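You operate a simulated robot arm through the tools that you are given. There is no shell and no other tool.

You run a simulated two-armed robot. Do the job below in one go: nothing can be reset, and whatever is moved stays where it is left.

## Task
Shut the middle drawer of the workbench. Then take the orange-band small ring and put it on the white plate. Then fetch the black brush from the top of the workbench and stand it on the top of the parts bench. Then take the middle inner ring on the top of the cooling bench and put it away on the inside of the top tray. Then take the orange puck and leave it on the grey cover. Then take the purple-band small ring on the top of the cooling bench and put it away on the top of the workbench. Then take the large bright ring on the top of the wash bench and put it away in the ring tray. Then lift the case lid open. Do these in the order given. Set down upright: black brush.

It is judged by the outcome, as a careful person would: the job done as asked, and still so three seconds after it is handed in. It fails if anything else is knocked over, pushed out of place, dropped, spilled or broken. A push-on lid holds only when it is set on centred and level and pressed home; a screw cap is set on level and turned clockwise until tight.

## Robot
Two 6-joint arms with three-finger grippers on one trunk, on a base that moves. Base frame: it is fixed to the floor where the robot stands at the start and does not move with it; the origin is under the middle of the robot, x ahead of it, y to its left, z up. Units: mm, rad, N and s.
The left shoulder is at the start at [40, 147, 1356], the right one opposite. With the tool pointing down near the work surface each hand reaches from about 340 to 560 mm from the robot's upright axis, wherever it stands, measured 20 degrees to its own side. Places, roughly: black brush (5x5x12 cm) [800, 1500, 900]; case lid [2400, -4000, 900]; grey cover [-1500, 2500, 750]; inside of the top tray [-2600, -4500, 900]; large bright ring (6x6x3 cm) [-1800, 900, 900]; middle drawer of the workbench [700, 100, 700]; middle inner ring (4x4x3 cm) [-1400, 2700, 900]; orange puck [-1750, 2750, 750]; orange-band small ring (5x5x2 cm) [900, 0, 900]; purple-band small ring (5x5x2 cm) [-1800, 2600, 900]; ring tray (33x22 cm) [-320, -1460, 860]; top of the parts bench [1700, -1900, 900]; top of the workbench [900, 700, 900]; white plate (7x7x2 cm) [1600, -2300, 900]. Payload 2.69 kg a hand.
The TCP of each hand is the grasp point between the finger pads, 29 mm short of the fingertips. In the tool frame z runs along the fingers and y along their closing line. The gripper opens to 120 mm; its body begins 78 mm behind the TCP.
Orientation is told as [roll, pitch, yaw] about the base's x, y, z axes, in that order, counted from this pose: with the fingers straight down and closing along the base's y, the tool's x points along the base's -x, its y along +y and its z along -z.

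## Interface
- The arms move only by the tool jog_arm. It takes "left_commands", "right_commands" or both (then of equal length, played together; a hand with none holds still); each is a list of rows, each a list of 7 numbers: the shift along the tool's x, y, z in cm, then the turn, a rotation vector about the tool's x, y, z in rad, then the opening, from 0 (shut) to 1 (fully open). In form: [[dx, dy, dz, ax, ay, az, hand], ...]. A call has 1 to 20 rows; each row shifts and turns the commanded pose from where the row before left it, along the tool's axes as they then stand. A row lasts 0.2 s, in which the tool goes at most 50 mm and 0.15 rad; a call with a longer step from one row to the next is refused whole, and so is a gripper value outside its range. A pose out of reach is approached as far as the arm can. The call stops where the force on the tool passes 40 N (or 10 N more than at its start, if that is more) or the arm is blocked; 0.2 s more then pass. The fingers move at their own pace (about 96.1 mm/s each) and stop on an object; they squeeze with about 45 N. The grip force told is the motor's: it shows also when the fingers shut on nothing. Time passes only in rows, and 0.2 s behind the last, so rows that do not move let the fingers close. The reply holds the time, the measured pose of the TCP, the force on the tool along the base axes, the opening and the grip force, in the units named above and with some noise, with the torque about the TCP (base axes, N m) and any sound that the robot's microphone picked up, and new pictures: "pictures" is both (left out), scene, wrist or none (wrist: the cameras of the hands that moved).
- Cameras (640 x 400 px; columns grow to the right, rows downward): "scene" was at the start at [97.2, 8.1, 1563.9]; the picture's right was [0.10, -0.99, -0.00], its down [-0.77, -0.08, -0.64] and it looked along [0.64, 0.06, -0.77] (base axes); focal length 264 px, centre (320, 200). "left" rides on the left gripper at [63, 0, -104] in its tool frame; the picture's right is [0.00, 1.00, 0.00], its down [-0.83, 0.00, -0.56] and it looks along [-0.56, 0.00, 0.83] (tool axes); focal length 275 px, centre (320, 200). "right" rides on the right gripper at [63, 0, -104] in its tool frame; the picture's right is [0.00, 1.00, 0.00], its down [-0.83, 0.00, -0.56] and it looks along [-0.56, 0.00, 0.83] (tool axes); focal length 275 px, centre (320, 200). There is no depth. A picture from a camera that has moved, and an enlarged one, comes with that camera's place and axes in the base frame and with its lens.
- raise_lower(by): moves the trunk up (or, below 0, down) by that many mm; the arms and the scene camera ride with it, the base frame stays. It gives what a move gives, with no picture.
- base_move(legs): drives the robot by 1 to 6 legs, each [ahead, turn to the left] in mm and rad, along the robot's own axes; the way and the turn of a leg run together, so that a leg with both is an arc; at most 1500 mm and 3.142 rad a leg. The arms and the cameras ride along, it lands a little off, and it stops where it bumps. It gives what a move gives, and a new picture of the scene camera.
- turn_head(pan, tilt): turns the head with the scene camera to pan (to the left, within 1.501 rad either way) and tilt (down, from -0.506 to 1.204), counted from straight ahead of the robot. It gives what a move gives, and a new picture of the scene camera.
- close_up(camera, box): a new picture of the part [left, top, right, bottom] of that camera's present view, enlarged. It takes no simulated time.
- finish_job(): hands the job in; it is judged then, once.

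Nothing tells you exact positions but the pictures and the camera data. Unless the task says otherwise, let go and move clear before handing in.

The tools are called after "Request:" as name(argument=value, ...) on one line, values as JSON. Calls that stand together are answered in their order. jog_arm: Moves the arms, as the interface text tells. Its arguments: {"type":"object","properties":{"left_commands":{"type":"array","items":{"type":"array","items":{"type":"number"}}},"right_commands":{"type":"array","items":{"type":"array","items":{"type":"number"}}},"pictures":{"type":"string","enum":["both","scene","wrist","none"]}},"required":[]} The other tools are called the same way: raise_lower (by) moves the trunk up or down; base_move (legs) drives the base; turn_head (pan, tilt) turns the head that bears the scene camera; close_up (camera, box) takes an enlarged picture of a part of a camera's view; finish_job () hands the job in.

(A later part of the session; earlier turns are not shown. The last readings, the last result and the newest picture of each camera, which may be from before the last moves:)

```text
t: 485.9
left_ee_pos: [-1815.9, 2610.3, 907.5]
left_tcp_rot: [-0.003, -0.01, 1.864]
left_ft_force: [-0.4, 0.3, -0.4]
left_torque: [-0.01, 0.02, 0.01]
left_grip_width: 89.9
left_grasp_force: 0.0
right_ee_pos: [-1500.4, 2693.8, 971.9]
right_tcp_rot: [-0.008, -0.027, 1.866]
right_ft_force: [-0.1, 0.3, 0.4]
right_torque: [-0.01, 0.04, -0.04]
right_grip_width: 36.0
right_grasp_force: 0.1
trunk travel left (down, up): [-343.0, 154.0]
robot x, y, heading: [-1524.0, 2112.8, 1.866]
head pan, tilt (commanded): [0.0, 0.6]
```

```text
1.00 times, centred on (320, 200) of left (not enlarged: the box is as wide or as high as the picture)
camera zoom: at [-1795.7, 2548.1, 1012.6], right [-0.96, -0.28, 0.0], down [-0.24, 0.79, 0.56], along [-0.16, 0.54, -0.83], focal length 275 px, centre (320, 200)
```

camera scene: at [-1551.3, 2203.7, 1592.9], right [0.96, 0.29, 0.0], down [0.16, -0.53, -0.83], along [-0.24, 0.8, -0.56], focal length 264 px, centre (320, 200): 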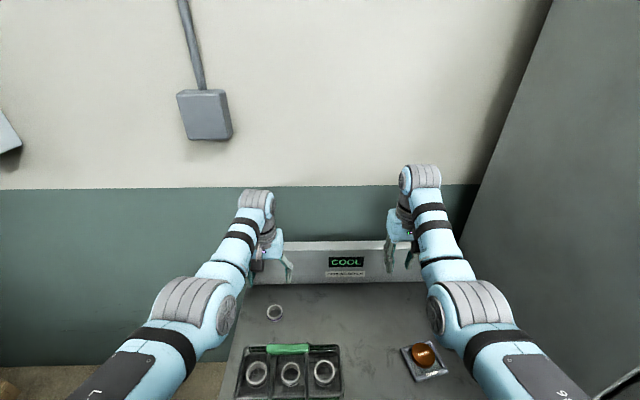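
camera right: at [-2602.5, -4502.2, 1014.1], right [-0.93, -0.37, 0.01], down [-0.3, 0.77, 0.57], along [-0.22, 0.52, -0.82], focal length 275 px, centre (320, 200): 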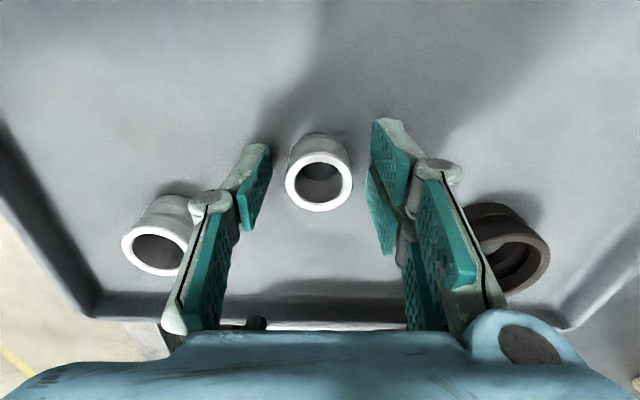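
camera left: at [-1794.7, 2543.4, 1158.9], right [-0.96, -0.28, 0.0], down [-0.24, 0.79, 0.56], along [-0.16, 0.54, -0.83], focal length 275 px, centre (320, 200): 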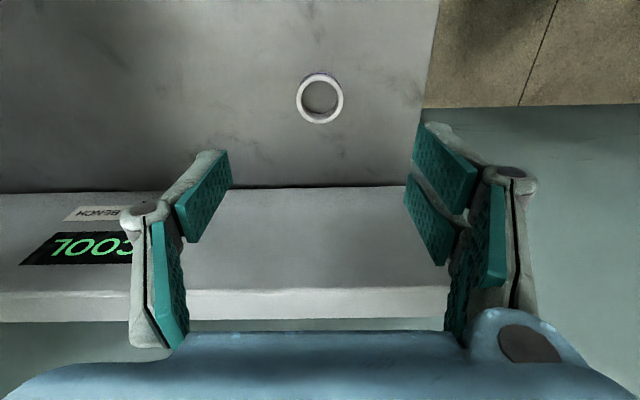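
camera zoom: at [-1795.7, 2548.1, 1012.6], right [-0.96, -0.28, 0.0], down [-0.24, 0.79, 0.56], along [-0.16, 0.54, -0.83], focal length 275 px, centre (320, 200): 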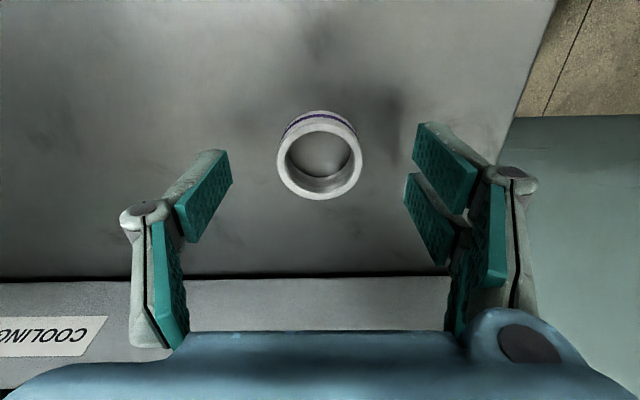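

Centred. Lowering the last 13 mm and closing.

Request:
raise_lower(by=-13)

Request:
jog_arm(left_commands=[[0, 0, 0, 0, 0, 0, 0.5], [0, 0, 0, 0, 0, 0, 0], [0, 0, 0, 0, 0, 0, 0], [0, 0, 0, 0, 0, 0, 0], [0, 0, 0, 0, 0, 0, 0]], pictures="wrist")

Request:
raise_lower(by=10)

Request:
raise_lower(by=148)

Request:
close_up(camera="left", box=[0, 0, 640, 400])

```text
t: 486.5
left_ee_pos: [-1814.8, 2610.2, 896.4]
left_tcp_rot: [-0.002, -0.008, 1.864]
left_ft_force: [0.3, 1.0, -0.2]
left_torque: [-0.02, 0.03, -0.01]
left_grip_width: 89.9
left_grasp_force: 0.1
right_ee_pos: [-1500.2, 2695.8, 958.5]
right_tcp_rot: [-0.006, -0.027, 1.866]
right_ft_force: [-0.1, 0.7, -0.3]
right_torque: [0.03, 0.02, -0.04]
right_grip_width: 36.0
right_grasp_force: 0.1
trunk travel left (down, up): [-330.0, 167.0]
robot x, y, heading: [-1520.7, 2114.5, 1.859]
head pan, tilt (commanded): [0.0, 0.6]
```

```text
t: 487.7
left_ee_pos: [-1815.7, 2610.4, 896.6]
left_tcp_rot: [-0.003, -0.01, 1.865]
left_ft_force: [0.2, 0.9, 1.4]
left_torque: [0.03, -0.03, 0.01]
left_grip_width: 45.8
left_grasp_force: 44.8
right_ee_pos: [-1501.1, 2696.6, 959.8]
right_tcp_rot: [-0.007, -0.028, 1.866]
right_ft_force: [-0.2, 0.4, -0.3]
right_torque: [-0.01, 0.0, 0.03]
right_grip_width: 35.8
right_grasp_force: 0.1
trunk travel left (down, up): [-330.0, 167.0]
robot x, y, heading: [-1529.2, 2111.9, 1.862]
head pan, tilt (commanded): [0.0, 0.6]
camera left: at [-1795.7, 2548.1, 999.7], right [-0.96, -0.28, 0.0], down [-0.24, 0.79, 0.56], along [-0.16, 0.54, -0.83], focal length 275 px, centre (320, 200)
```

left: 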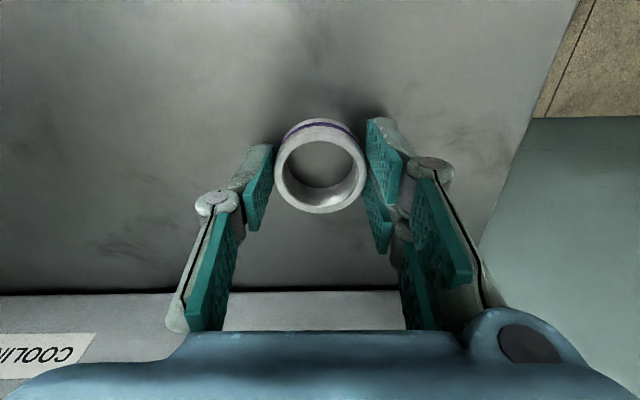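

```text
t: 488.3
left_ee_pos: [-1815.3, 2609.5, 907.8]
left_tcp_rot: [0.0, -0.01, 1.864]
left_ft_force: [0.3, -0.5, -0.1]
left_torque: [-0.01, 0.03, -0.02]
left_grip_width: 46.0
left_grasp_force: 44.8
right_ee_pos: [-1500.0, 2696.3, 969.1]
right_tcp_rot: [-0.006, -0.029, 1.865]
right_ft_force: [-1.1, 0.1, -0.3]
right_torque: [0.01, -0.01, -0.03]
right_grip_width: 35.9
right_grasp_force: 0.0
trunk travel left (down, up): [-340.0, 157.0]
robot x, y, heading: [-1524.3, 2113.6, 1.864]
head pan, tilt (commanded): [0.0, 0.6]
```

```text
t: 490.0
left_ee_pos: [-1816.0, 2609.3, 1055.1]
left_tcp_rot: [-0.003, -0.007, 1.863]
left_ft_force: [-0.2, -0.7, -0.8]
left_torque: [-0.02, 0.04, 0.01]
left_grip_width: 46.0
left_grasp_force: 44.5
right_ee_pos: [-1500.4, 2695.4, 1117.1]
right_tcp_rot: [-0.006, -0.026, 1.866]
right_ft_force: [-0.2, -0.3, -0.7]
right_torque: [0.02, -0.01, -0.01]
right_grip_width: 36.2
right_grasp_force: 0.1
trunk travel left (down, up): [-488.0, 9.0]
robot x, y, heading: [-1525.4, 2110.2, 1.864]
head pan, tilt (commanded): [0.0, 0.6]
```

```text
1.00 times, centred on (320, 200) of left (not enlarged: the box is as wide or as high as the picture)
camera zoom: at [-1795.8, 2548.2, 1158.3], right [-0.96, -0.28, 0.0], down [-0.24, 0.79, 0.56], along [-0.16, 0.54, -0.83], focal length 275 px, centre (320, 200)
```

zoom: 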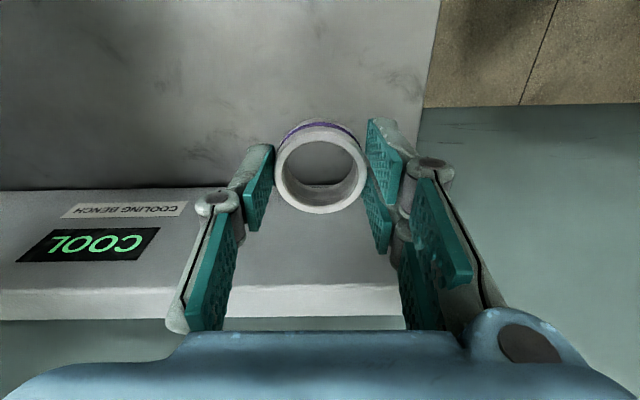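

The purple-band ring is held. I'll back out and head to the workbench, where there's a free stretch of bench top left of the grey tray.

Request:
base_move(legs=[[-360, 0]])

Request:
base_move(legs=[[0, -2.571], [1500, 0], [250, 0]])

```text
t: 492.4
left_ee_pos: [-1713.0, 2265.0, 1052.9]
left_tcp_rot: [-0.001, -0.007, 1.869]
left_ft_force: [-0.4, 0.3, -1.5]
left_torque: [0.02, -0.03, 0.02]
left_grip_width: 45.8
left_grasp_force: 44.9
right_ee_pos: [-1399.3, 2352.0, 1115.5]
right_tcp_rot: [-0.009, -0.026, 1.87]
right_ft_force: [-0.3, 0.5, 0.6]
right_torque: [-0.02, -0.01, -0.01]
right_grip_width: 36.0
right_grasp_force: 0.0
trunk travel left (down, up): [-488.0, 9.0]
robot x, y, heading: [-1420.4, 1768.6, 1.873]
head pan, tilt (commanded): [0.0, 0.6]
camera scene: at [-1452.6, 1875.5, 1591.5], right [0.96, 0.29, 0.0], down [0.17, -0.54, -0.82], along [-0.24, 0.79, -0.57], focal length 264 px, centre (320, 200)
```

scene: 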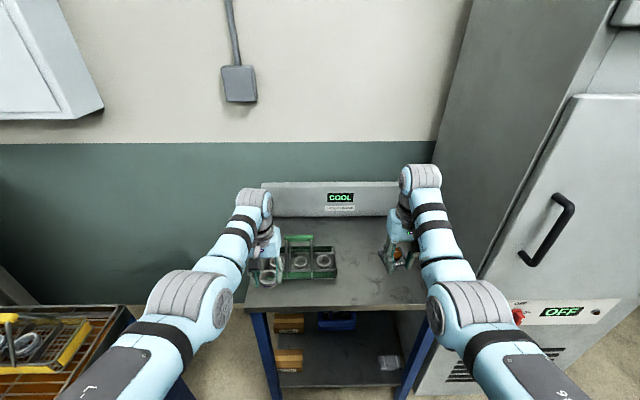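

```text
t: 507.3
left_ee_pos: [390.3, 324.0, 1057.3]
left_tcp_rot: [-0.002, -0.014, -0.731]
left_ft_force: [-0.3, 1.0, -0.7]
left_torque: [-0.04, -0.04, -0.02]
left_grip_width: 45.8
left_grasp_force: 44.9
right_ee_pos: [165.9, 89.2, 1119.3]
right_tcp_rot: [-0.007, -0.031, -0.73]
right_ft_force: [-0.9, 0.5, 0.2]
right_torque: [-0.01, -0.06, 0.0]
right_grip_width: 36.1
right_grasp_force: 0.0
trunk travel left (down, up): [-488.0, 9.0]
robot x, y, heading: [-115.2, 596.4, -0.732]
head pan, tilt (commanded): [0.0, 0.6]
camera scene: at [-36.1, 527.9, 1592.3], right [-0.67, -0.74, 0.0], down [-0.42, 0.38, -0.83], along [0.61, -0.55, -0.56], focal length 264 px, centre (320, 200)
```

scene: 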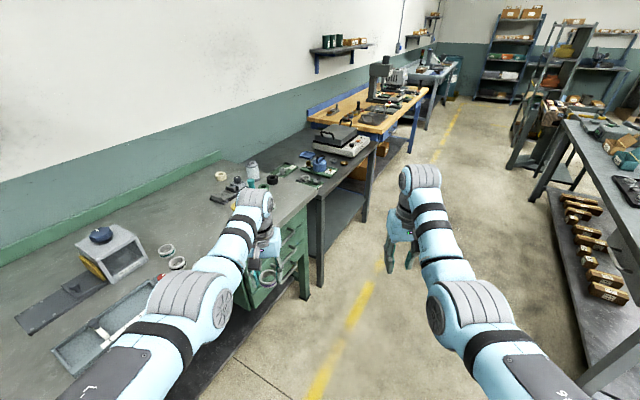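

Request:
base_move(legs=[[0, 1.022]])

Request:
close_up(camera="scene", box=[0, 80, 640, 400])

Request:
close_up(camera="left", box=[0, 0, 640, 400])

```text
t: 510.3
left_ee_pos: [387.4, 880.3, 1054.6]
left_tcp_rot: [-0.001, -0.009, 0.281]
left_ft_force: [0.1, 0.0, -0.5]
left_torque: [0.01, 0.04, 0.01]
left_grip_width: 45.9
left_grasp_force: 44.9
right_ee_pos: [469.5, 562.8, 1116.0]
right_tcp_rot: [-0.005, -0.028, 0.28]
right_ft_force: [0.8, -0.3, 0.8]
right_torque: [0.04, 0.01, -0.02]
right_grip_width: 35.9
right_grasp_force: 0.0
trunk travel left (down, up): [-488.0, 9.0]
robot x, y, heading: [-113.2, 596.3, 0.276]
head pan, tilt (commanded): [0.0, 0.6]
camera scene: at [-7.8, 626.0, 1591.8], right [0.27, -0.96, 0.0], down [-0.54, -0.15, -0.82], along [0.79, 0.23, -0.57], focal length 264 px, centre (320, 200)
```

scene: 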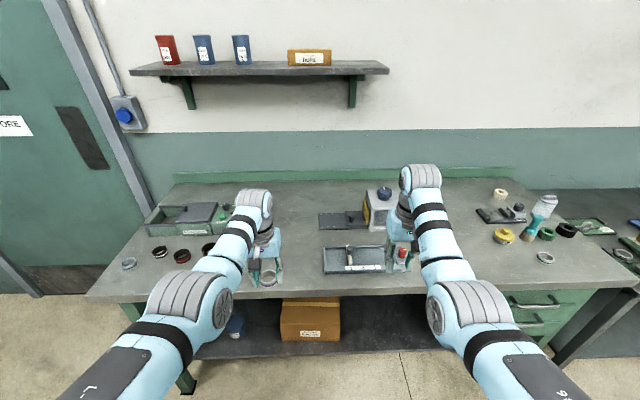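

```text
1.00 times, centred on (320, 240) of scene (not enlarged: the box is as wide or as high as the picture)
camera zoom: at [-7.8, 626.0, 1591.8], right [0.27, -0.96, 0.0], down [-0.54, -0.15, -0.82], along [0.79, 0.23, -0.57], focal length 264 px, centre (320, 160)
```

zoom: 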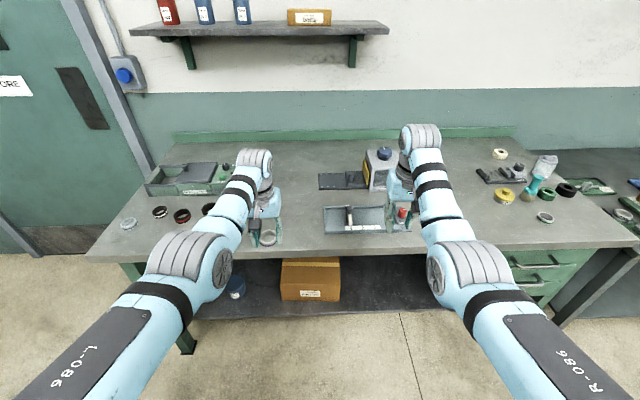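

```text
1.00 times, centred on (320, 200) of left (not enlarged: the box is as wide or as high as the picture)
camera zoom: at [327.7, 861.9, 1158.1], right [-0.27, 0.96, 0.0], down [0.8, 0.23, 0.56], along [0.54, 0.15, -0.83], focal length 275 px, centre (320, 200)
```

zoom: 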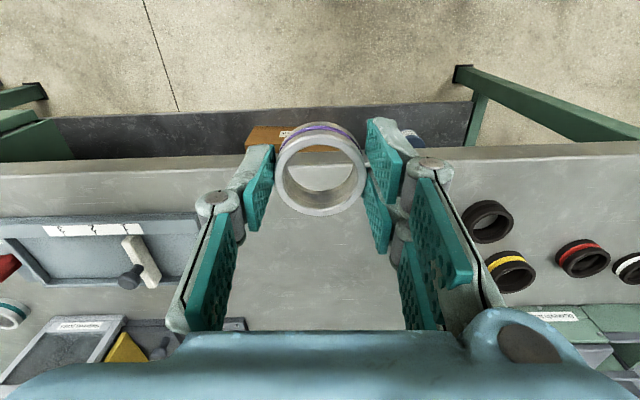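

There's a clear patch of bench top straight ahead of the left hand, between the grey tray and the black rings. Driving up 165 mm.

Request:
base_move(legs=[[165, 0]])

Request:
close_up(camera="left", box=[0, 0, 640, 400])

Request:
close_up(camera="right", box=[0, 0, 640, 400])

```text
t: 511.7
left_ee_pos: [542.1, 924.8, 1055.7]
left_tcp_rot: [-0.002, -0.014, 0.281]
left_ft_force: [-0.2, -0.6, -0.9]
left_torque: [0.03, -0.03, 0.0]
left_grip_width: 46.0
left_grasp_force: 44.8
right_ee_pos: [622.2, 608.8, 1120.1]
right_tcp_rot: [-0.005, -0.032, 0.281]
right_ft_force: [-1.1, 0.0, 0.1]
right_torque: [0.01, -0.03, -0.01]
right_grip_width: 36.2
right_grasp_force: 0.1
trunk travel left (down, up): [-488.0, 9.0]
robot x, y, heading: [42.0, 642.9, 0.279]
head pan, tilt (commanded): [0.0, 0.6]
camera scene: at [143.6, 670.1, 1592.2], right [0.27, -0.96, 0.0], down [-0.54, -0.15, -0.83], along [0.8, 0.23, -0.56], focal length 264 px, centre (320, 200)
```

scene: 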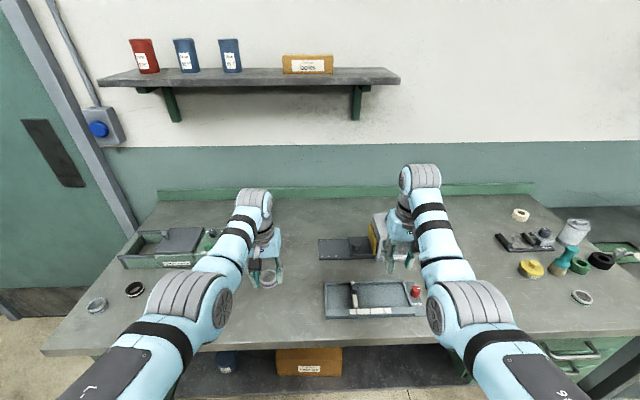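

```text
1.00 times, centred on (320, 200) of left (not enlarged: the box is as wide or as high as the picture)
camera zoom: at [480.9, 906.0, 1159.9], right [-0.27, 0.96, 0.0], down [0.79, 0.22, 0.57], along [0.55, 0.15, -0.82], focal length 275 px, centre (320, 200)
```

zoom: 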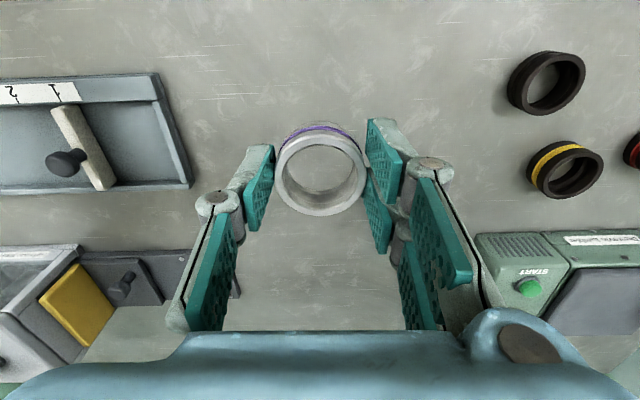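

```text
1.00 times, centred on (320, 200) of right (not enlarged: the box is as wide or as high as the picture)
camera zoom: at [559.1, 590.8, 1221.8], right [-0.28, 0.96, -0.01], down [0.78, 0.23, 0.58], along [0.56, 0.16, -0.81], focal length 275 px, centre (320, 200)
```

zoom: 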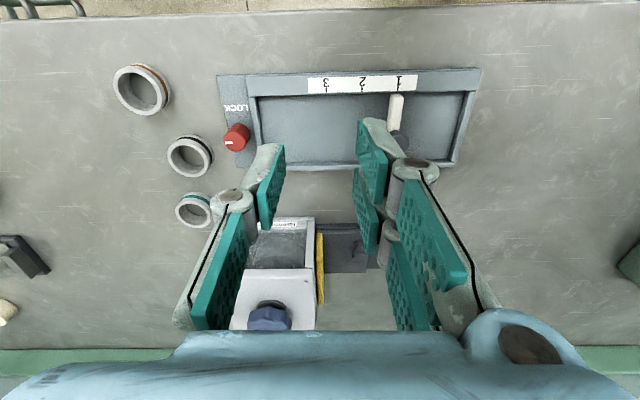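

The spot under the left hand is clear, and the right hand stays clear of everything below it. Lowering with the trunk until contact.

Request:
raise_lower(by=-125)

Request:
raise_lower(by=-8)

```text
t: 513.3
left_ee_pos: [544.9, 924.5, 927.9]
left_tcp_rot: [-0.002, -0.01, 0.282]
left_ft_force: [-0.3, 0.4, -1.4]
left_torque: [-0.03, 0.01, 0.0]
left_grip_width: 45.9
left_grasp_force: 44.6
right_ee_pos: [626.3, 609.5, 991.8]
right_tcp_rot: [-0.007, -0.029, 0.28]
right_ft_force: [0.6, -0.7, -0.5]
right_torque: [0.05, 0.03, 0.0]
right_grip_width: 36.1
right_grasp_force: 0.1
trunk travel left (down, up): [-363.0, 134.0]
robot x, y, heading: [40.8, 640.7, 0.275]
head pan, tilt (commanded): [0.0, 0.6]
```

```text
t: 513.9
left_ee_pos: [545.2, 924.9, 920.5]
left_tcp_rot: [-0.001, -0.008, 0.28]
left_ft_force: [0.0, 0.0, -0.9]
left_torque: [-0.02, 0.02, 0.03]
left_grip_width: 46.3
left_grasp_force: 45.1
right_ee_pos: [626.7, 608.8, 983.2]
right_tcp_rot: [-0.008, -0.026, 0.281]
right_ft_force: [0.0, 0.1, -0.1]
right_torque: [-0.01, -0.01, 0.02]
right_grip_width: 35.9
right_grasp_force: 0.0
trunk travel left (down, up): [-355.0, 142.0]
robot x, y, heading: [42.8, 644.7, 0.279]
head pan, tilt (commanded): [0.0, 0.6]
```

Request:
raise_lower(by=-4)

Request:
raise_lower(by=-3)

```text
t: 514.4
left_ee_pos: [544.7, 925.9, 916.7]
left_tcp_rot: [-0.001, -0.009, 0.279]
left_ft_force: [0.4, -0.1, -0.9]
left_torque: [-0.02, 0.02, 0.02]
left_grip_width: 46.2
left_grasp_force: 44.6
right_ee_pos: [626.9, 608.7, 979.5]
right_tcp_rot: [-0.007, -0.027, 0.28]
right_ft_force: [0.4, 0.3, 1.1]
right_torque: [0.01, 0.01, -0.03]
right_grip_width: 36.2
right_grasp_force: 0.1
trunk travel left (down, up): [-351.0, 146.0]
robot x, y, heading: [40.9, 644.2, 0.279]
head pan, tilt (commanded): [0.0, 0.6]
```

```text
t: 514.9
left_ee_pos: [544.6, 925.4, 916.6]
left_tcp_rot: [-0.002, -0.014, 0.279]
left_ft_force: [1.8, 2.3, 15.6]
left_torque: [-0.12, 0.15, 0.01]
left_grip_width: 46.0
left_grasp_force: 44.9
right_ee_pos: [626.2, 609.4, 978.0]
right_tcp_rot: [-0.006, -0.028, 0.281]
right_ft_force: [0.0, -0.4, 0.7]
right_torque: [-0.02, 0.02, -0.01]
right_grip_width: 36.1
right_grasp_force: 0.1
trunk travel left (down, up): [-348.0, 149.0]
robot x, y, heading: [43.7, 641.4, 0.279]
head pan, tilt (commanded): [0.0, 0.6]
```

Contact (16 N). Releasing the ring and lifting clear.

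Request:
jog_arm(left_commands=[[0, 0, 0, 0, 0, 0, 0.42], [0, 0, 0, 0, 0, 0, 0.5], [0, 0, 0, 0, 0, 0, 0.62], [0, 0, 0, 0, 0, 0, 0.7], [0, 0, 0, 0, 0, 0, 0.7]], pictures="wrist")

Request:
raise_lower(by=25)

Request:
raise_lower(by=115)

Request:
close_up(camera="left", box=[0, 0, 640, 400])

```text
t: 516.1
left_ee_pos: [544.2, 924.5, 913.3]
left_tcp_rot: [-0.002, -0.009, 0.278]
left_ft_force: [-0.2, 0.0, 0.1]
left_torque: [0.02, -0.01, 0.02]
left_grip_width: 84.2
left_grasp_force: 0.0
right_ee_pos: [625.1, 608.4, 977.2]
right_tcp_rot: [-0.006, -0.028, 0.282]
right_ft_force: [-0.7, 0.7, -0.4]
right_torque: [0.02, -0.02, -0.01]
right_grip_width: 36.1
right_grasp_force: 0.0
trunk travel left (down, up): [-348.0, 149.0]
robot x, y, heading: [42.6, 639.8, 0.277]
head pan, tilt (commanded): [0.0, 0.6]
camera left: at [484.4, 907.0, 1017.5], right [-0.27, 0.96, 0.0], down [0.8, 0.23, 0.56], along [0.54, 0.15, -0.83], focal length 275 px, centre (320, 200)
```

left: 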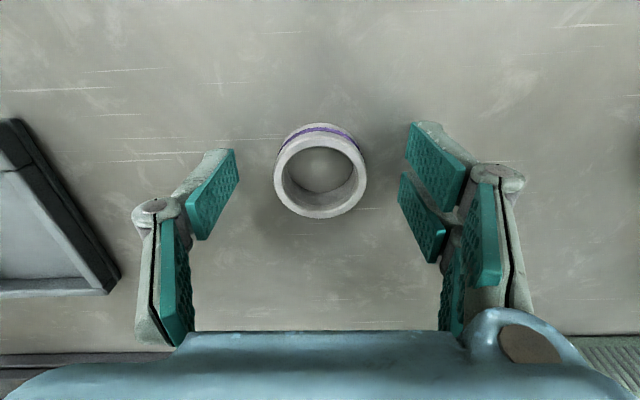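

```text
t: 516.8
left_ee_pos: [544.9, 924.0, 939.0]
left_tcp_rot: [-0.001, -0.009, 0.28]
left_ft_force: [0.7, 0.8, -1.1]
left_torque: [0.01, 0.0, 0.01]
left_grip_width: 84.2
left_grasp_force: 0.1
right_ee_pos: [626.0, 609.6, 1001.5]
right_tcp_rot: [-0.006, -0.027, 0.282]
right_ft_force: [-0.4, 0.0, -0.2]
right_torque: [-0.03, 0.0, 0.0]
right_grip_width: 36.0
right_grasp_force: 0.1
trunk travel left (down, up): [-373.0, 124.0]
robot x, y, heading: [41.2, 644.0, 0.279]
head pan, tilt (commanded): [0.0, 0.6]
```

```text
t: 518.3
left_ee_pos: [544.1, 925.1, 1054.8]
left_tcp_rot: [-0.002, -0.01, 0.278]
left_ft_force: [-0.2, 0.9, -0.8]
left_torque: [-0.02, -0.02, -0.02]
left_grip_width: 84.0
left_grasp_force: 0.1
right_ee_pos: [625.9, 608.5, 1117.2]
right_tcp_rot: [-0.007, -0.027, 0.28]
right_ft_force: [0.1, 0.5, -0.5]
right_torque: [0.0, -0.03, -0.02]
right_grip_width: 35.8
right_grasp_force: 0.0
trunk travel left (down, up): [-488.0, 9.0]
robot x, y, heading: [45.1, 638.9, 0.277]
head pan, tilt (commanded): [0.0, 0.6]
```

```text
1.00 times, centred on (320, 200) of left (not enlarged: the box is as wide or as high as the picture)
camera zoom: at [484.5, 907.0, 1158.3], right [-0.27, 0.96, 0.0], down [0.8, 0.23, 0.56], along [0.54, 0.15, -0.83], focal length 275 px, centre (320, 200)
```

zoom: 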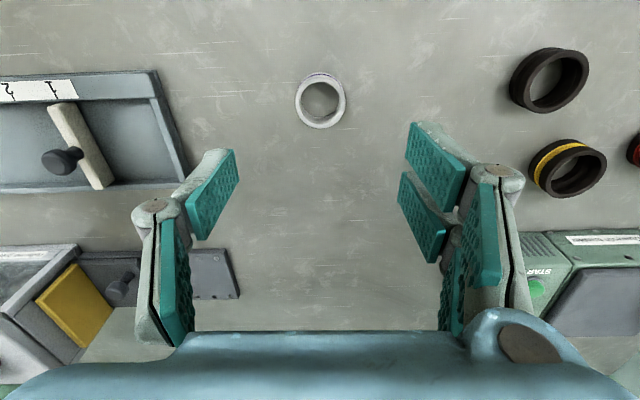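

The purple-band ring is on the workbench. Next is the large bright ring on the wash bench at about (−1760, 880). I'll back away, turn around, and look at the wash bench.

Request:
base_move(legs=[[-500, 0], [0, 1.575], [540, 0], [0, 1.575]])

Request:
turn_head(pan=-0.2, tilt=0.6)

Request:
close_up(camera="scene", box=[160, 60, 560, 310])

```text
t: 531.7
left_ee_pos: [-1088.1, 717.7, 1054.7]
left_tcp_rot: [-0.001, -0.009, -2.825]
left_ft_force: [-0.3, 0.6, 0.1]
left_torque: [0.0, -0.02, 0.0]
left_grip_width: 84.1
left_grasp_force: 0.0
right_ee_pos: [-1180.7, 1030.6, 1115.6]
right_tcp_rot: [-0.007, -0.028, -2.825]
right_ft_force: [-0.7, -0.8, 0.3]
right_torque: [0.01, -0.01, 0.02]
right_grip_width: 36.0
right_grasp_force: 0.1
trunk travel left (down, up): [-488.0, 9.0]
robot x, y, heading: [-599.2, 1021.0, -2.828]
head pan, tilt (commanded): [0.0, 0.6]
camera scene: at [-700.6, 987.1, 1591.8], right [-0.31, 0.95, 0.0], down [0.54, 0.17, -0.82], along [-0.78, -0.26, -0.57], focal length 264 px, centre (320, 200)
```

scene: 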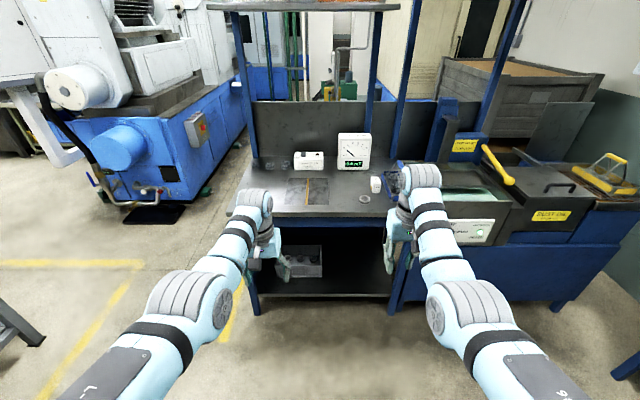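

```text
t: 532.4
left_ee_pos: [-1088.7, 718.2, 1054.0]
left_tcp_rot: [-0.004, -0.008, -2.827]
left_ft_force: [-0.5, -0.1, 0.4]
left_torque: [-0.01, -0.02, 0.0]
left_grip_width: 84.2
left_grasp_force: 0.2
right_ee_pos: [-1179.3, 1031.5, 1116.8]
right_tcp_rot: [-0.009, -0.028, -2.823]
right_ft_force: [0.5, 0.1, 0.3]
right_torque: [-0.02, -0.01, -0.01]
right_grip_width: 35.9
right_grasp_force: 0.0
trunk travel left (down, up): [-488.0, 9.0]
robot x, y, heading: [-597.2, 1019.9, -2.829]
head pan, tilt (commanded): [-0.201, 0.6]
camera scene: at [-704.3, 1004.0, 1591.8], right [-0.11, 0.99, 0.0], down [0.56, 0.06, -0.82], along [-0.82, -0.09, -0.57], focal length 264 px, centre (320, 200)
```

scene: 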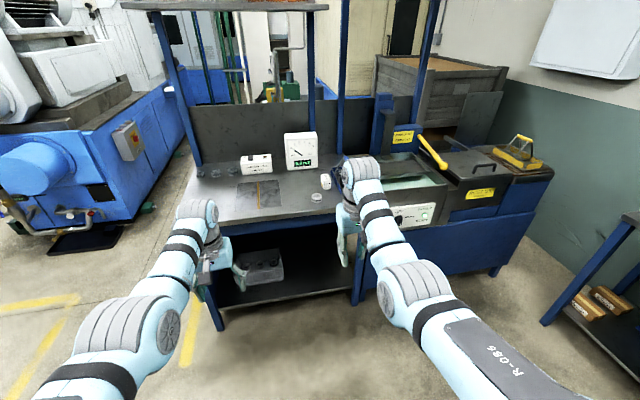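

```text
1.60 times, centred on (360, 185) of scene
camera zoom: at [-704.3, 1004.0, 1591.8], right [-0.11, 0.99, 0.0], down [0.56, 0.06, -0.82], along [-0.82, -0.09, -0.57], focal length 423 px, centre (256, 224)
```

zoom: 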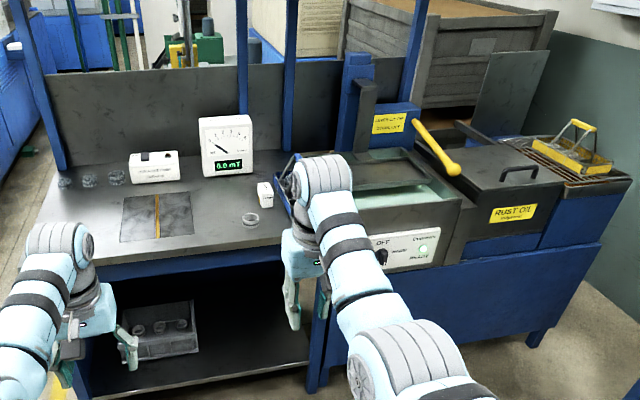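

The bright ring stands near the wash bench's front edge at about (−1750, 871), with good clearance around it. I'll drive up so it sits under the right hand.

Request:
base_move(legs=[[0, -0.025], [640, 0]])

Request:
close_up(camera="right", box=[0, 0, 640, 400])

```text
t: 536.3
left_ee_pos: [-1712.1, 553.7, 1055.0]
left_tcp_rot: [-0.001, -0.01, -2.858]
left_ft_force: [0.2, 0.1, -0.1]
left_torque: [0.02, -0.02, -0.04]
left_grip_width: 84.2
left_grasp_force: 0.0
right_ee_pos: [-1794.3, 870.2, 1118.1]
right_tcp_rot: [-0.008, -0.029, -2.857]
right_ft_force: [0.3, 0.5, 0.2]
right_torque: [0.03, 0.02, 0.01]
right_grip_width: 36.1
right_grasp_force: 0.0
trunk travel left (down, up): [-488.0, 9.0]
robot x, y, heading: [-1210.3, 839.4, -2.856]
head pan, tilt (commanded): [-0.201, 0.6]
camera scene: at [-1318.1, 827.0, 1592.0], right [-0.08, 1.0, 0.0], down [0.56, 0.05, -0.83], along [-0.82, -0.07, -0.56], focal length 264 px, centre (320, 200)
```

scene: 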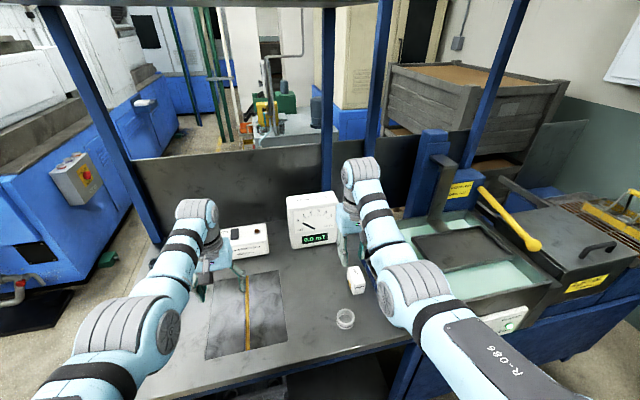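

```text
1.00 times, centred on (320, 200) of right (not enlarged: the box is as wide or as high as the picture)
camera zoom: at [-1730.0, 888.0, 1220.9], right [0.29, -0.96, -0.01], down [-0.78, -0.24, 0.58], along [-0.56, -0.16, -0.81], focal length 275 px, centre (320, 200)
```

zoom: 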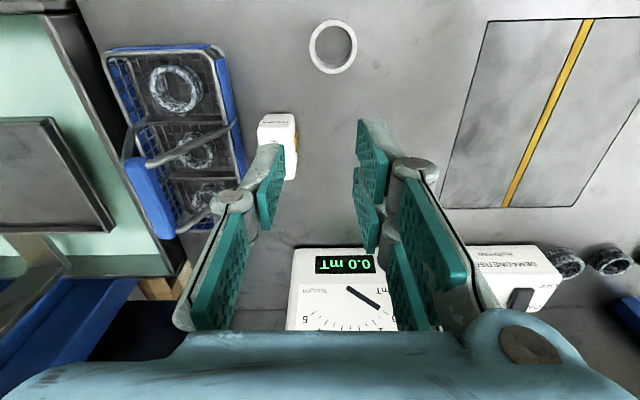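

I see the ring just behind the hand's axis, with the meter box safely further back. I'll level the hand, centre over the ring, and descend partway.

Request:
jog_arm(right_commands=[[0, 0, 0, 0, 0.029, 0, 0.8], [1, 0.4, 1, 0, 0, 0, 0.8], [1, 0.4, 2, 0, 0, 0, 0.8], [1, 0.4, 3, 0, 0, 0, 0.8], [0, 0, 3, 0, 0, 0, 0.8], [0, 0, 0, 0, 0, 0, 0.8]], pictures="wrist")

```text
t: 537.7
left_ee_pos: [-1712.8, 552.9, 1054.1]
left_tcp_rot: [-0.001, -0.01, -2.859]
left_ft_force: [0.6, -0.7, -0.1]
left_torque: [0.01, 0.02, 0.0]
left_grip_width: 83.8
left_grasp_force: 0.0
right_ee_pos: [-1763.3, 864.7, 1027.5]
right_tcp_rot: [-0.006, 0.001, -2.856]
right_ft_force: [-0.1, 0.3, 0.1]
right_torque: [0.01, 0.02, -0.03]
right_grip_width: 95.9
right_grasp_force: 0.1
trunk travel left (down, up): [-488.0, 9.0]
robot x, y, heading: [-1212.2, 838.7, -2.864]
head pan, tilt (commanded): [-0.201, 0.6]
camera right: at [-1701.7, 884.1, 1132.1], right [0.29, -0.96, -0.01], down [-0.8, -0.24, 0.55], along [-0.53, -0.15, -0.83], focal length 275 px, centre (320, 200)
```

right: 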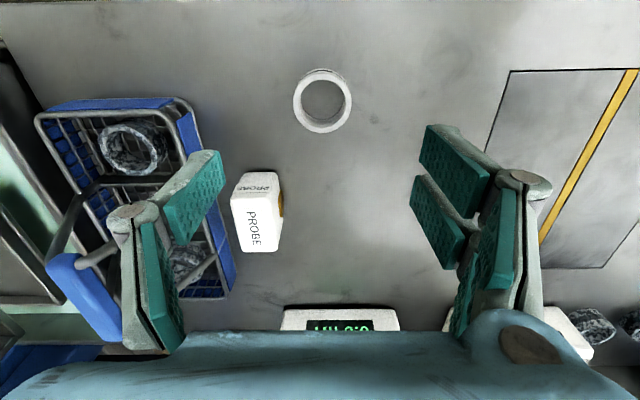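

Request:
jog_arm(right_commands=[[0.3, 0.1, 0, 0, 0, 0, 0.66], [0.3, 0.1, 2, 0, 0, 0, 0.66], [0, 0, 2.5, 0, 0, 0, 0.66], [0, 0, 2, 0, 0, 0, 0.66], [0, 0, 0, 0, 0, 0, 0.66]], pictures="wrist")

```text
t: 538.9
left_ee_pos: [-1711.7, 553.4, 1053.6]
left_tcp_rot: [-0.001, -0.009, -2.86]
left_ft_force: [0.5, 0.1, -0.5]
left_torque: [-0.01, 0.01, 0.0]
left_grip_width: 84.1
left_grasp_force: 0.2
right_ee_pos: [-1757.8, 865.3, 963.5]
right_tcp_rot: [-0.007, 0.001, -2.857]
right_ft_force: [-0.3, -0.3, -0.2]
right_torque: [0.0, -0.02, -0.02]
right_grip_width: 79.2
right_grasp_force: 0.0
trunk travel left (down, up): [-488.0, 9.0]
robot x, y, heading: [-1208.2, 837.4, -2.855]
head pan, tilt (commanded): [-0.201, 0.6]
camera right: at [-1696.9, 883.6, 1067.5], right [0.29, -0.96, -0.01], down [-0.8, -0.24, 0.55], along [-0.53, -0.15, -0.83], focal length 275 px, centre (320, 200)
```

right: 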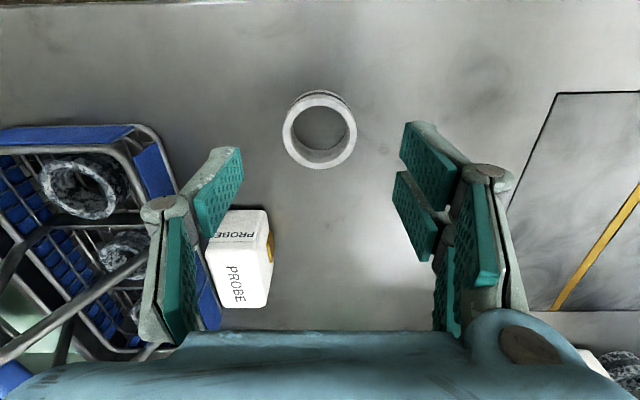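

Request:
jog_arm(right_commands=[[0.5, 0, 1, 0, 0, 0, 0.66], [0, 0, 1.5, 0, 0, 0, 0.66], [0, 0, 1.3, 0, 0, 0, 0.66], [0, 0, 0, 0, 0, 0, 0.66]], pictures="wrist")

```text
t: 539.9
left_ee_pos: [-1712.9, 552.5, 1053.6]
left_tcp_rot: [-0.001, -0.009, -2.86]
left_ft_force: [0.2, 0.1, 1.4]
left_torque: [-0.03, -0.02, -0.01]
left_grip_width: 83.8
left_grasp_force: 0.1
right_ee_pos: [-1752.4, 867.6, 924.6]
right_tcp_rot: [-0.007, 0.001, -2.858]
right_ft_force: [0.0, 0.8, -0.3]
right_torque: [-0.02, -0.01, 0.02]
right_grip_width: 79.2
right_grasp_force: 0.1
trunk travel left (down, up): [-488.0, 9.0]
robot x, y, heading: [-1215.4, 840.0, -2.862]
head pan, tilt (commanded): [-0.201, 0.6]
camera right: at [-1691.8, 885.8, 1029.0], right [0.29, -0.96, -0.01], down [-0.8, -0.24, 0.56], along [-0.53, -0.15, -0.83], focal length 275 px, centre (320, 200)
```

right: 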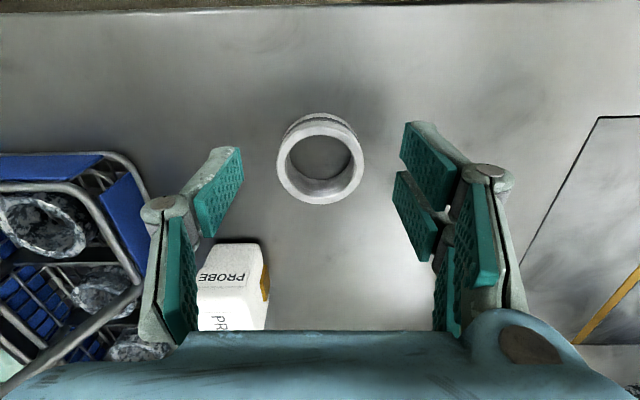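

Request:
jog_arm(right_commands=[[0.2, 0, 0.9, 0, 0, 0, 0.66], [0, 0, 0, 0, 0, 0, 0.66], [0, 0, 0, 0, 0, 0, 0.45], [0, 0, 0, 0, 0, 0, 0], [0, 0, 0, 0, 0, 0, 0], [0, 0, 0, 0, 0, 0, 0]], pictures="wrist")

```text
t: 541.3
left_ee_pos: [-1712.8, 552.0, 1053.9]
left_tcp_rot: [-0.001, -0.008, -2.857]
left_ft_force: [-0.7, -0.1, 0.0]
left_torque: [-0.01, -0.01, -0.01]
left_grip_width: 84.0
left_grasp_force: 0.1
right_ee_pos: [-1750.5, 868.1, 916.0]
right_tcp_rot: [-0.007, 0.002, -2.858]
right_ft_force: [-0.9, -0.1, 0.9]
right_torque: [0.04, 0.0, -0.02]
right_grip_width: 0.0
right_grasp_force: 28.1
trunk travel left (down, up): [-488.0, 9.0]
robot x, y, heading: [-1216.9, 837.2, -2.858]
head pan, tilt (commanded): [-0.201, 0.6]
camera right: at [-1689.9, 886.3, 1020.4], right [0.29, -0.96, -0.01], down [-0.8, -0.24, 0.55], along [-0.53, -0.15, -0.83], focal length 275 px, centre (320, 200)
```

right: 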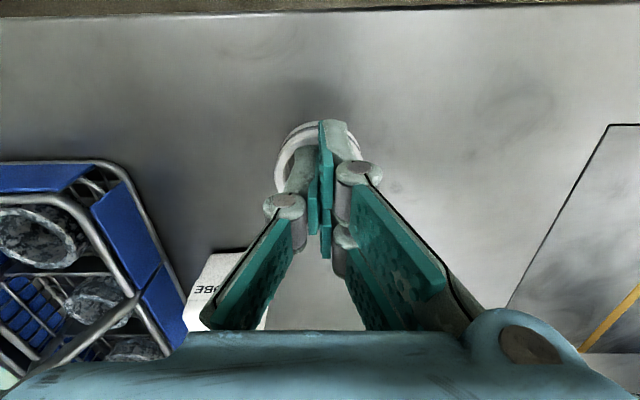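

The fingers closed on air just above the ring, so this bench is lower (about z=850). I'll reopen, check, and go lower with the trunk.

Request:
jog_arm(right_commands=[[0, 0, 0, 0, 0, 0, 0.66], [0, 0, 0, 0, 0, 0, 0.66], [0, 0, 0, 0, 0, 0, 0.66], [0, 0, 0, 0, 0, 0, 0.66]], pictures="wrist")

Request:
raise_lower(by=-20)

Request:
close_up(camera="right", box=[0, 0, 640, 400])

```text
t: 542.3
left_ee_pos: [-1712.2, 553.6, 1053.9]
left_tcp_rot: [-0.002, -0.008, -2.857]
left_ft_force: [1.1, -1.1, 0.1]
left_torque: [-0.02, 0.02, 0.01]
left_grip_width: 83.9
left_grasp_force: 0.1
right_ee_pos: [-1750.9, 867.6, 916.0]
right_tcp_rot: [-0.007, 0.002, -2.856]
right_ft_force: [0.2, 0.0, 0.2]
right_torque: [0.0, 0.02, -0.01]
right_grip_width: 79.3
right_grasp_force: 0.1
trunk travel left (down, up): [-488.0, 9.0]
robot x, y, heading: [-1212.9, 835.6, -2.859]
head pan, tilt (commanded): [-0.201, 0.6]
camera right: at [-1689.9, 886.3, 1020.4], right [0.29, -0.96, -0.01], down [-0.8, -0.24, 0.55], along [-0.53, -0.15, -0.83], focal length 275 px, centre (320, 200)
```

right: 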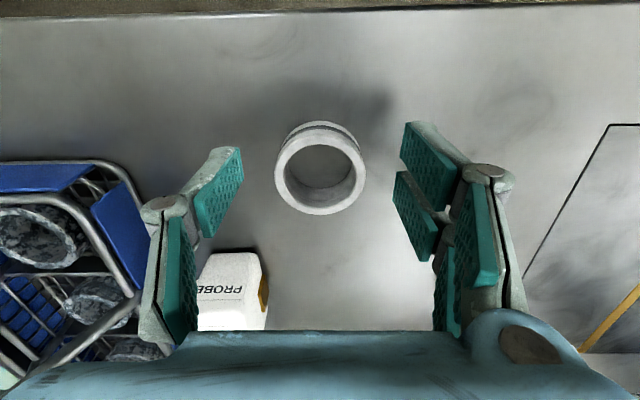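

```text
t: 543.0
left_ee_pos: [-1712.7, 553.3, 1034.0]
left_tcp_rot: [-0.002, -0.007, -2.859]
left_ft_force: [0.2, 1.0, 0.1]
left_torque: [0.03, -0.02, -0.02]
left_grip_width: 84.0
left_grasp_force: 0.1
right_ee_pos: [-1751.7, 868.5, 895.7]
right_tcp_rot: [-0.007, 0.001, -2.857]
right_ft_force: [-0.2, 0.2, 0.4]
right_torque: [0.01, 0.01, 0.01]
right_grip_width: 79.1
right_grasp_force: 0.0
trunk travel left (down, up): [-468.0, 29.0]
robot x, y, heading: [-1215.4, 834.8, -2.86]
head pan, tilt (commanded): [-0.201, 0.6]
```

```text
1.00 times, centred on (320, 200) of right (not enlarged: the box is as wide or as high as the picture)
camera zoom: at [-1690.4, 886.2, 1000.4], right [0.29, -0.96, -0.01], down [-0.8, -0.24, 0.55], along [-0.53, -0.15, -0.83], focal length 275 px, centre (320, 200)
```

zoom: 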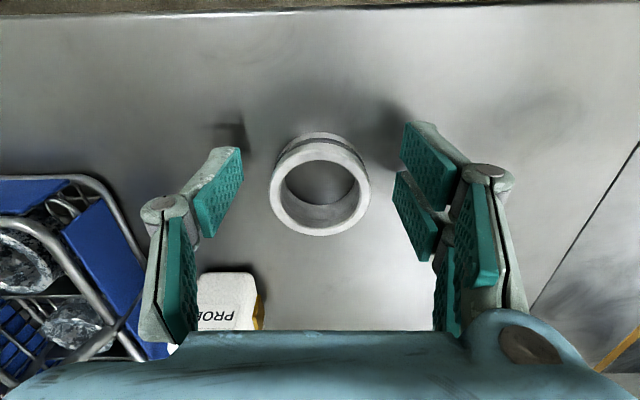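

From two heights I estimate the ring top at about z=873 (bench about 847), diameter about 55 mm, centre about 14 mm ahead of the hand axis. I'll shift forward and lower to match.

Request:
jog_arm(right_commands=[[-0.7, 0, 0, 0, 0, 0, 0.68], [-0.7, 0, 0, 0, 0, 0, 0.68], [0, 0, 0, 0, 0, 0, 0.68]], pictures="none")

Request:
raise_lower(by=-10)

Request:
close_up(camera="right", box=[0, 0, 640, 400])

```text
t: 543.8
left_ee_pos: [-1712.5, 554.2, 1035.0]
left_tcp_rot: [0.0, -0.007, -2.858]
left_ft_force: [-0.1, -0.3, 0.3]
left_torque: [-0.03, -0.02, 0.0]
left_grip_width: 84.1
left_grasp_force: 0.1
right_ee_pos: [-1764.3, 864.7, 896.7]
right_tcp_rot: [-0.006, 0.001, -2.857]
right_ft_force: [-0.5, -0.2, 0.2]
right_torque: [0.02, 0.02, -0.01]
right_grip_width: 81.6
right_grasp_force: 0.0
trunk travel left (down, up): [-468.0, 29.0]
robot x, y, heading: [-1210.5, 838.6, -2.859]
head pan, tilt (commanded): [-0.201, 0.6]
```

```text
t: 544.4
left_ee_pos: [-1713.5, 553.3, 1023.7]
left_tcp_rot: [-0.001, -0.006, -2.859]
left_ft_force: [0.1, 0.0, -0.1]
left_torque: [-0.02, 0.02, 0.0]
left_grip_width: 84.1
left_grasp_force: 0.0
right_ee_pos: [-1764.1, 864.9, 885.7]
right_tcp_rot: [-0.006, 0.001, -2.857]
right_ft_force: [0.2, 0.5, -0.5]
right_torque: [0.03, 0.0, -0.03]
right_grip_width: 81.5
right_grasp_force: 0.1
trunk travel left (down, up): [-458.0, 39.0]
robot x, y, heading: [-1212.0, 837.7, -2.861]
head pan, tilt (commanded): [-0.201, 0.6]
```

```text
1.00 times, centred on (320, 200) of right (not enlarged: the box is as wide or as high as the picture)
camera zoom: at [-1703.6, 882.7, 990.6], right [0.29, -0.96, -0.01], down [-0.8, -0.24, 0.55], along [-0.53, -0.15, -0.83], focal length 275 px, centre (320, 200)
```

zoom: 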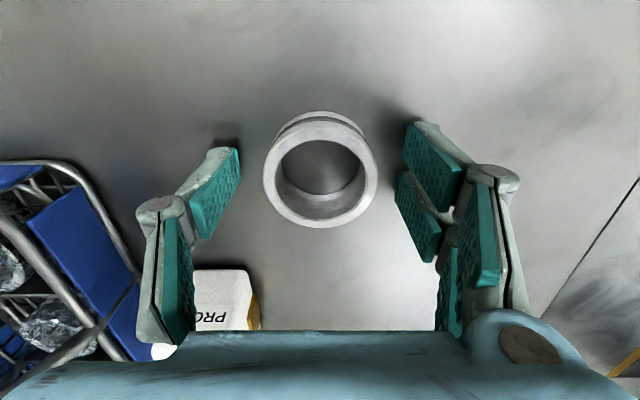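

Consistent now: the ring is centred with its top at about z=872. Lowering 6 mm and closing.

Request:
raise_lower(by=-6)

Request:
jog_arm(right_commands=[[0, 0, 0, 0, 0, 0, 0.5], [0, 0, 0, 0, 0, 0, 0], [0, 0, 0, 0, 0, 0, 0], [0, 0, 0, 0, 0, 0, 0], [0, 0, 0, 0, 0, 0, 0]], pictures="wrist")

```text
t: 544.9
left_ee_pos: [-1710.8, 552.6, 1018.9]
left_tcp_rot: [-0.004, -0.012, -2.858]
left_ft_force: [-0.2, 0.0, -0.4]
left_torque: [-0.01, -0.01, -0.02]
left_grip_width: 84.0
left_grasp_force: 0.0
right_ee_pos: [-1762.7, 864.9, 882.9]
right_tcp_rot: [-0.008, -0.003, -2.857]
right_ft_force: [-1.5, 0.3, 12.9]
right_torque: [-0.63, -0.15, -0.11]
right_grip_width: 84.6
right_grasp_force: 2.2
trunk travel left (down, up): [-452.0, 45.0]
robot x, y, heading: [-1213.7, 838.2, -2.857]
head pan, tilt (commanded): [-0.201, 0.6]
```

```text
t: 545.5
left_ee_pos: [-1707.6, 550.5, 1020.7]
left_tcp_rot: [-0.007, -0.014, -2.855]
left_ft_force: [-0.2, 0.3, -0.7]
left_torque: [-0.05, 0.02, -0.03]
left_grip_width: 84.0
left_grasp_force: 0.1
right_ee_pos: [-1763.6, 856.3, 888.4]
right_tcp_rot: [0.001, -0.012, -2.854]
right_ft_force: [6.3, -9.6, 29.6]
right_torque: [-0.36, -0.83, -0.21]
right_grip_width: 51.0
right_grasp_force: 32.8
trunk travel left (down, up): [-452.0, 45.0]
robot x, y, heading: [-1213.0, 839.4, -2.86]
head pan, tilt (commanded): [-0.201, 0.6]
stopped in row 2 (right hand): the force on the tool passed its limit at 48 N (the readings are from after the stop); the commanded pose is now the measured one
camera right: at [-1700.6, 875.0, 991.5], right [0.29, -0.96, 0.0], down [-0.79, -0.24, 0.57], along [-0.54, -0.16, -0.82], focal length 275 px, centre (320, 200)
```

right: 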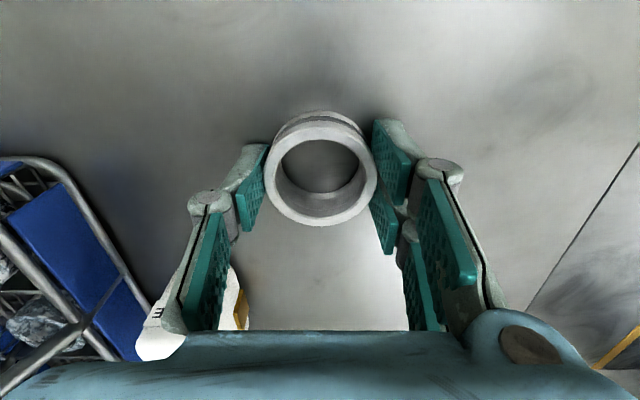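

The fingertips touched the bench while closing. I'll relieve that by raising a few millimetres, then complete the grip.

Request:
raise_lower(by=4)

Request:
jog_arm(right_commands=[[0, 0, 0, 0, 0, 0, 0], [0, 0, 0, 0, 0, 0, 0], [0, 0, 0, 0, 0, 0, 0]], pictures="wrist")

```text
t: 546.0
left_ee_pos: [-1709.3, 551.6, 1023.2]
left_tcp_rot: [-0.004, -0.009, -2.857]
left_ft_force: [0.7, -0.2, 0.4]
left_torque: [-0.01, -0.03, 0.0]
left_grip_width: 84.0
left_grasp_force: 0.0
right_ee_pos: [-1763.5, 859.9, 888.5]
right_tcp_rot: [-0.002, -0.008, -2.857]
right_ft_force: [-0.2, -6.0, 12.2]
right_torque: [-0.43, -0.02, -0.03]
right_grip_width: 50.6
right_grasp_force: 45.3
trunk travel left (down, up): [-456.0, 41.0]
robot x, y, heading: [-1215.2, 836.0, -2.86]
head pan, tilt (commanded): [-0.201, 0.6]
```

```text
t: 546.8
left_ee_pos: [-1711.8, 552.6, 1022.4]
left_tcp_rot: [-0.004, -0.011, -2.857]
left_ft_force: [0.3, -0.6, 0.0]
left_torque: [-0.01, -0.01, -0.01]
left_grip_width: 84.2
left_grasp_force: 0.1
right_ee_pos: [-1763.0, 861.2, 887.8]
right_tcp_rot: [-0.002, -0.004, -2.855]
right_ft_force: [0.4, -2.4, 10.5]
right_torque: [-0.18, 0.06, -0.02]
right_grip_width: 50.7
right_grasp_force: 45.6
trunk travel left (down, up): [-456.0, 41.0]
robot x, y, heading: [-1215.3, 841.1, -2.857]
head pan, tilt (commanded): [-0.201, 0.6]
camera right: at [-1702.5, 879.2, 992.0], right [0.29, -0.96, 0.0], down [-0.79, -0.24, 0.56], along [-0.54, -0.16, -0.83], focal length 275 px, centre (320, 200)
```

right: 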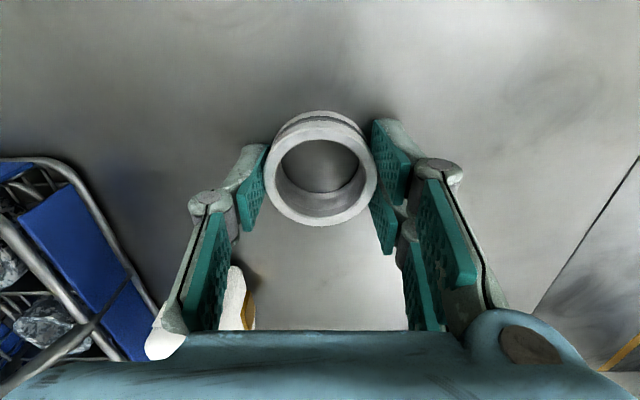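

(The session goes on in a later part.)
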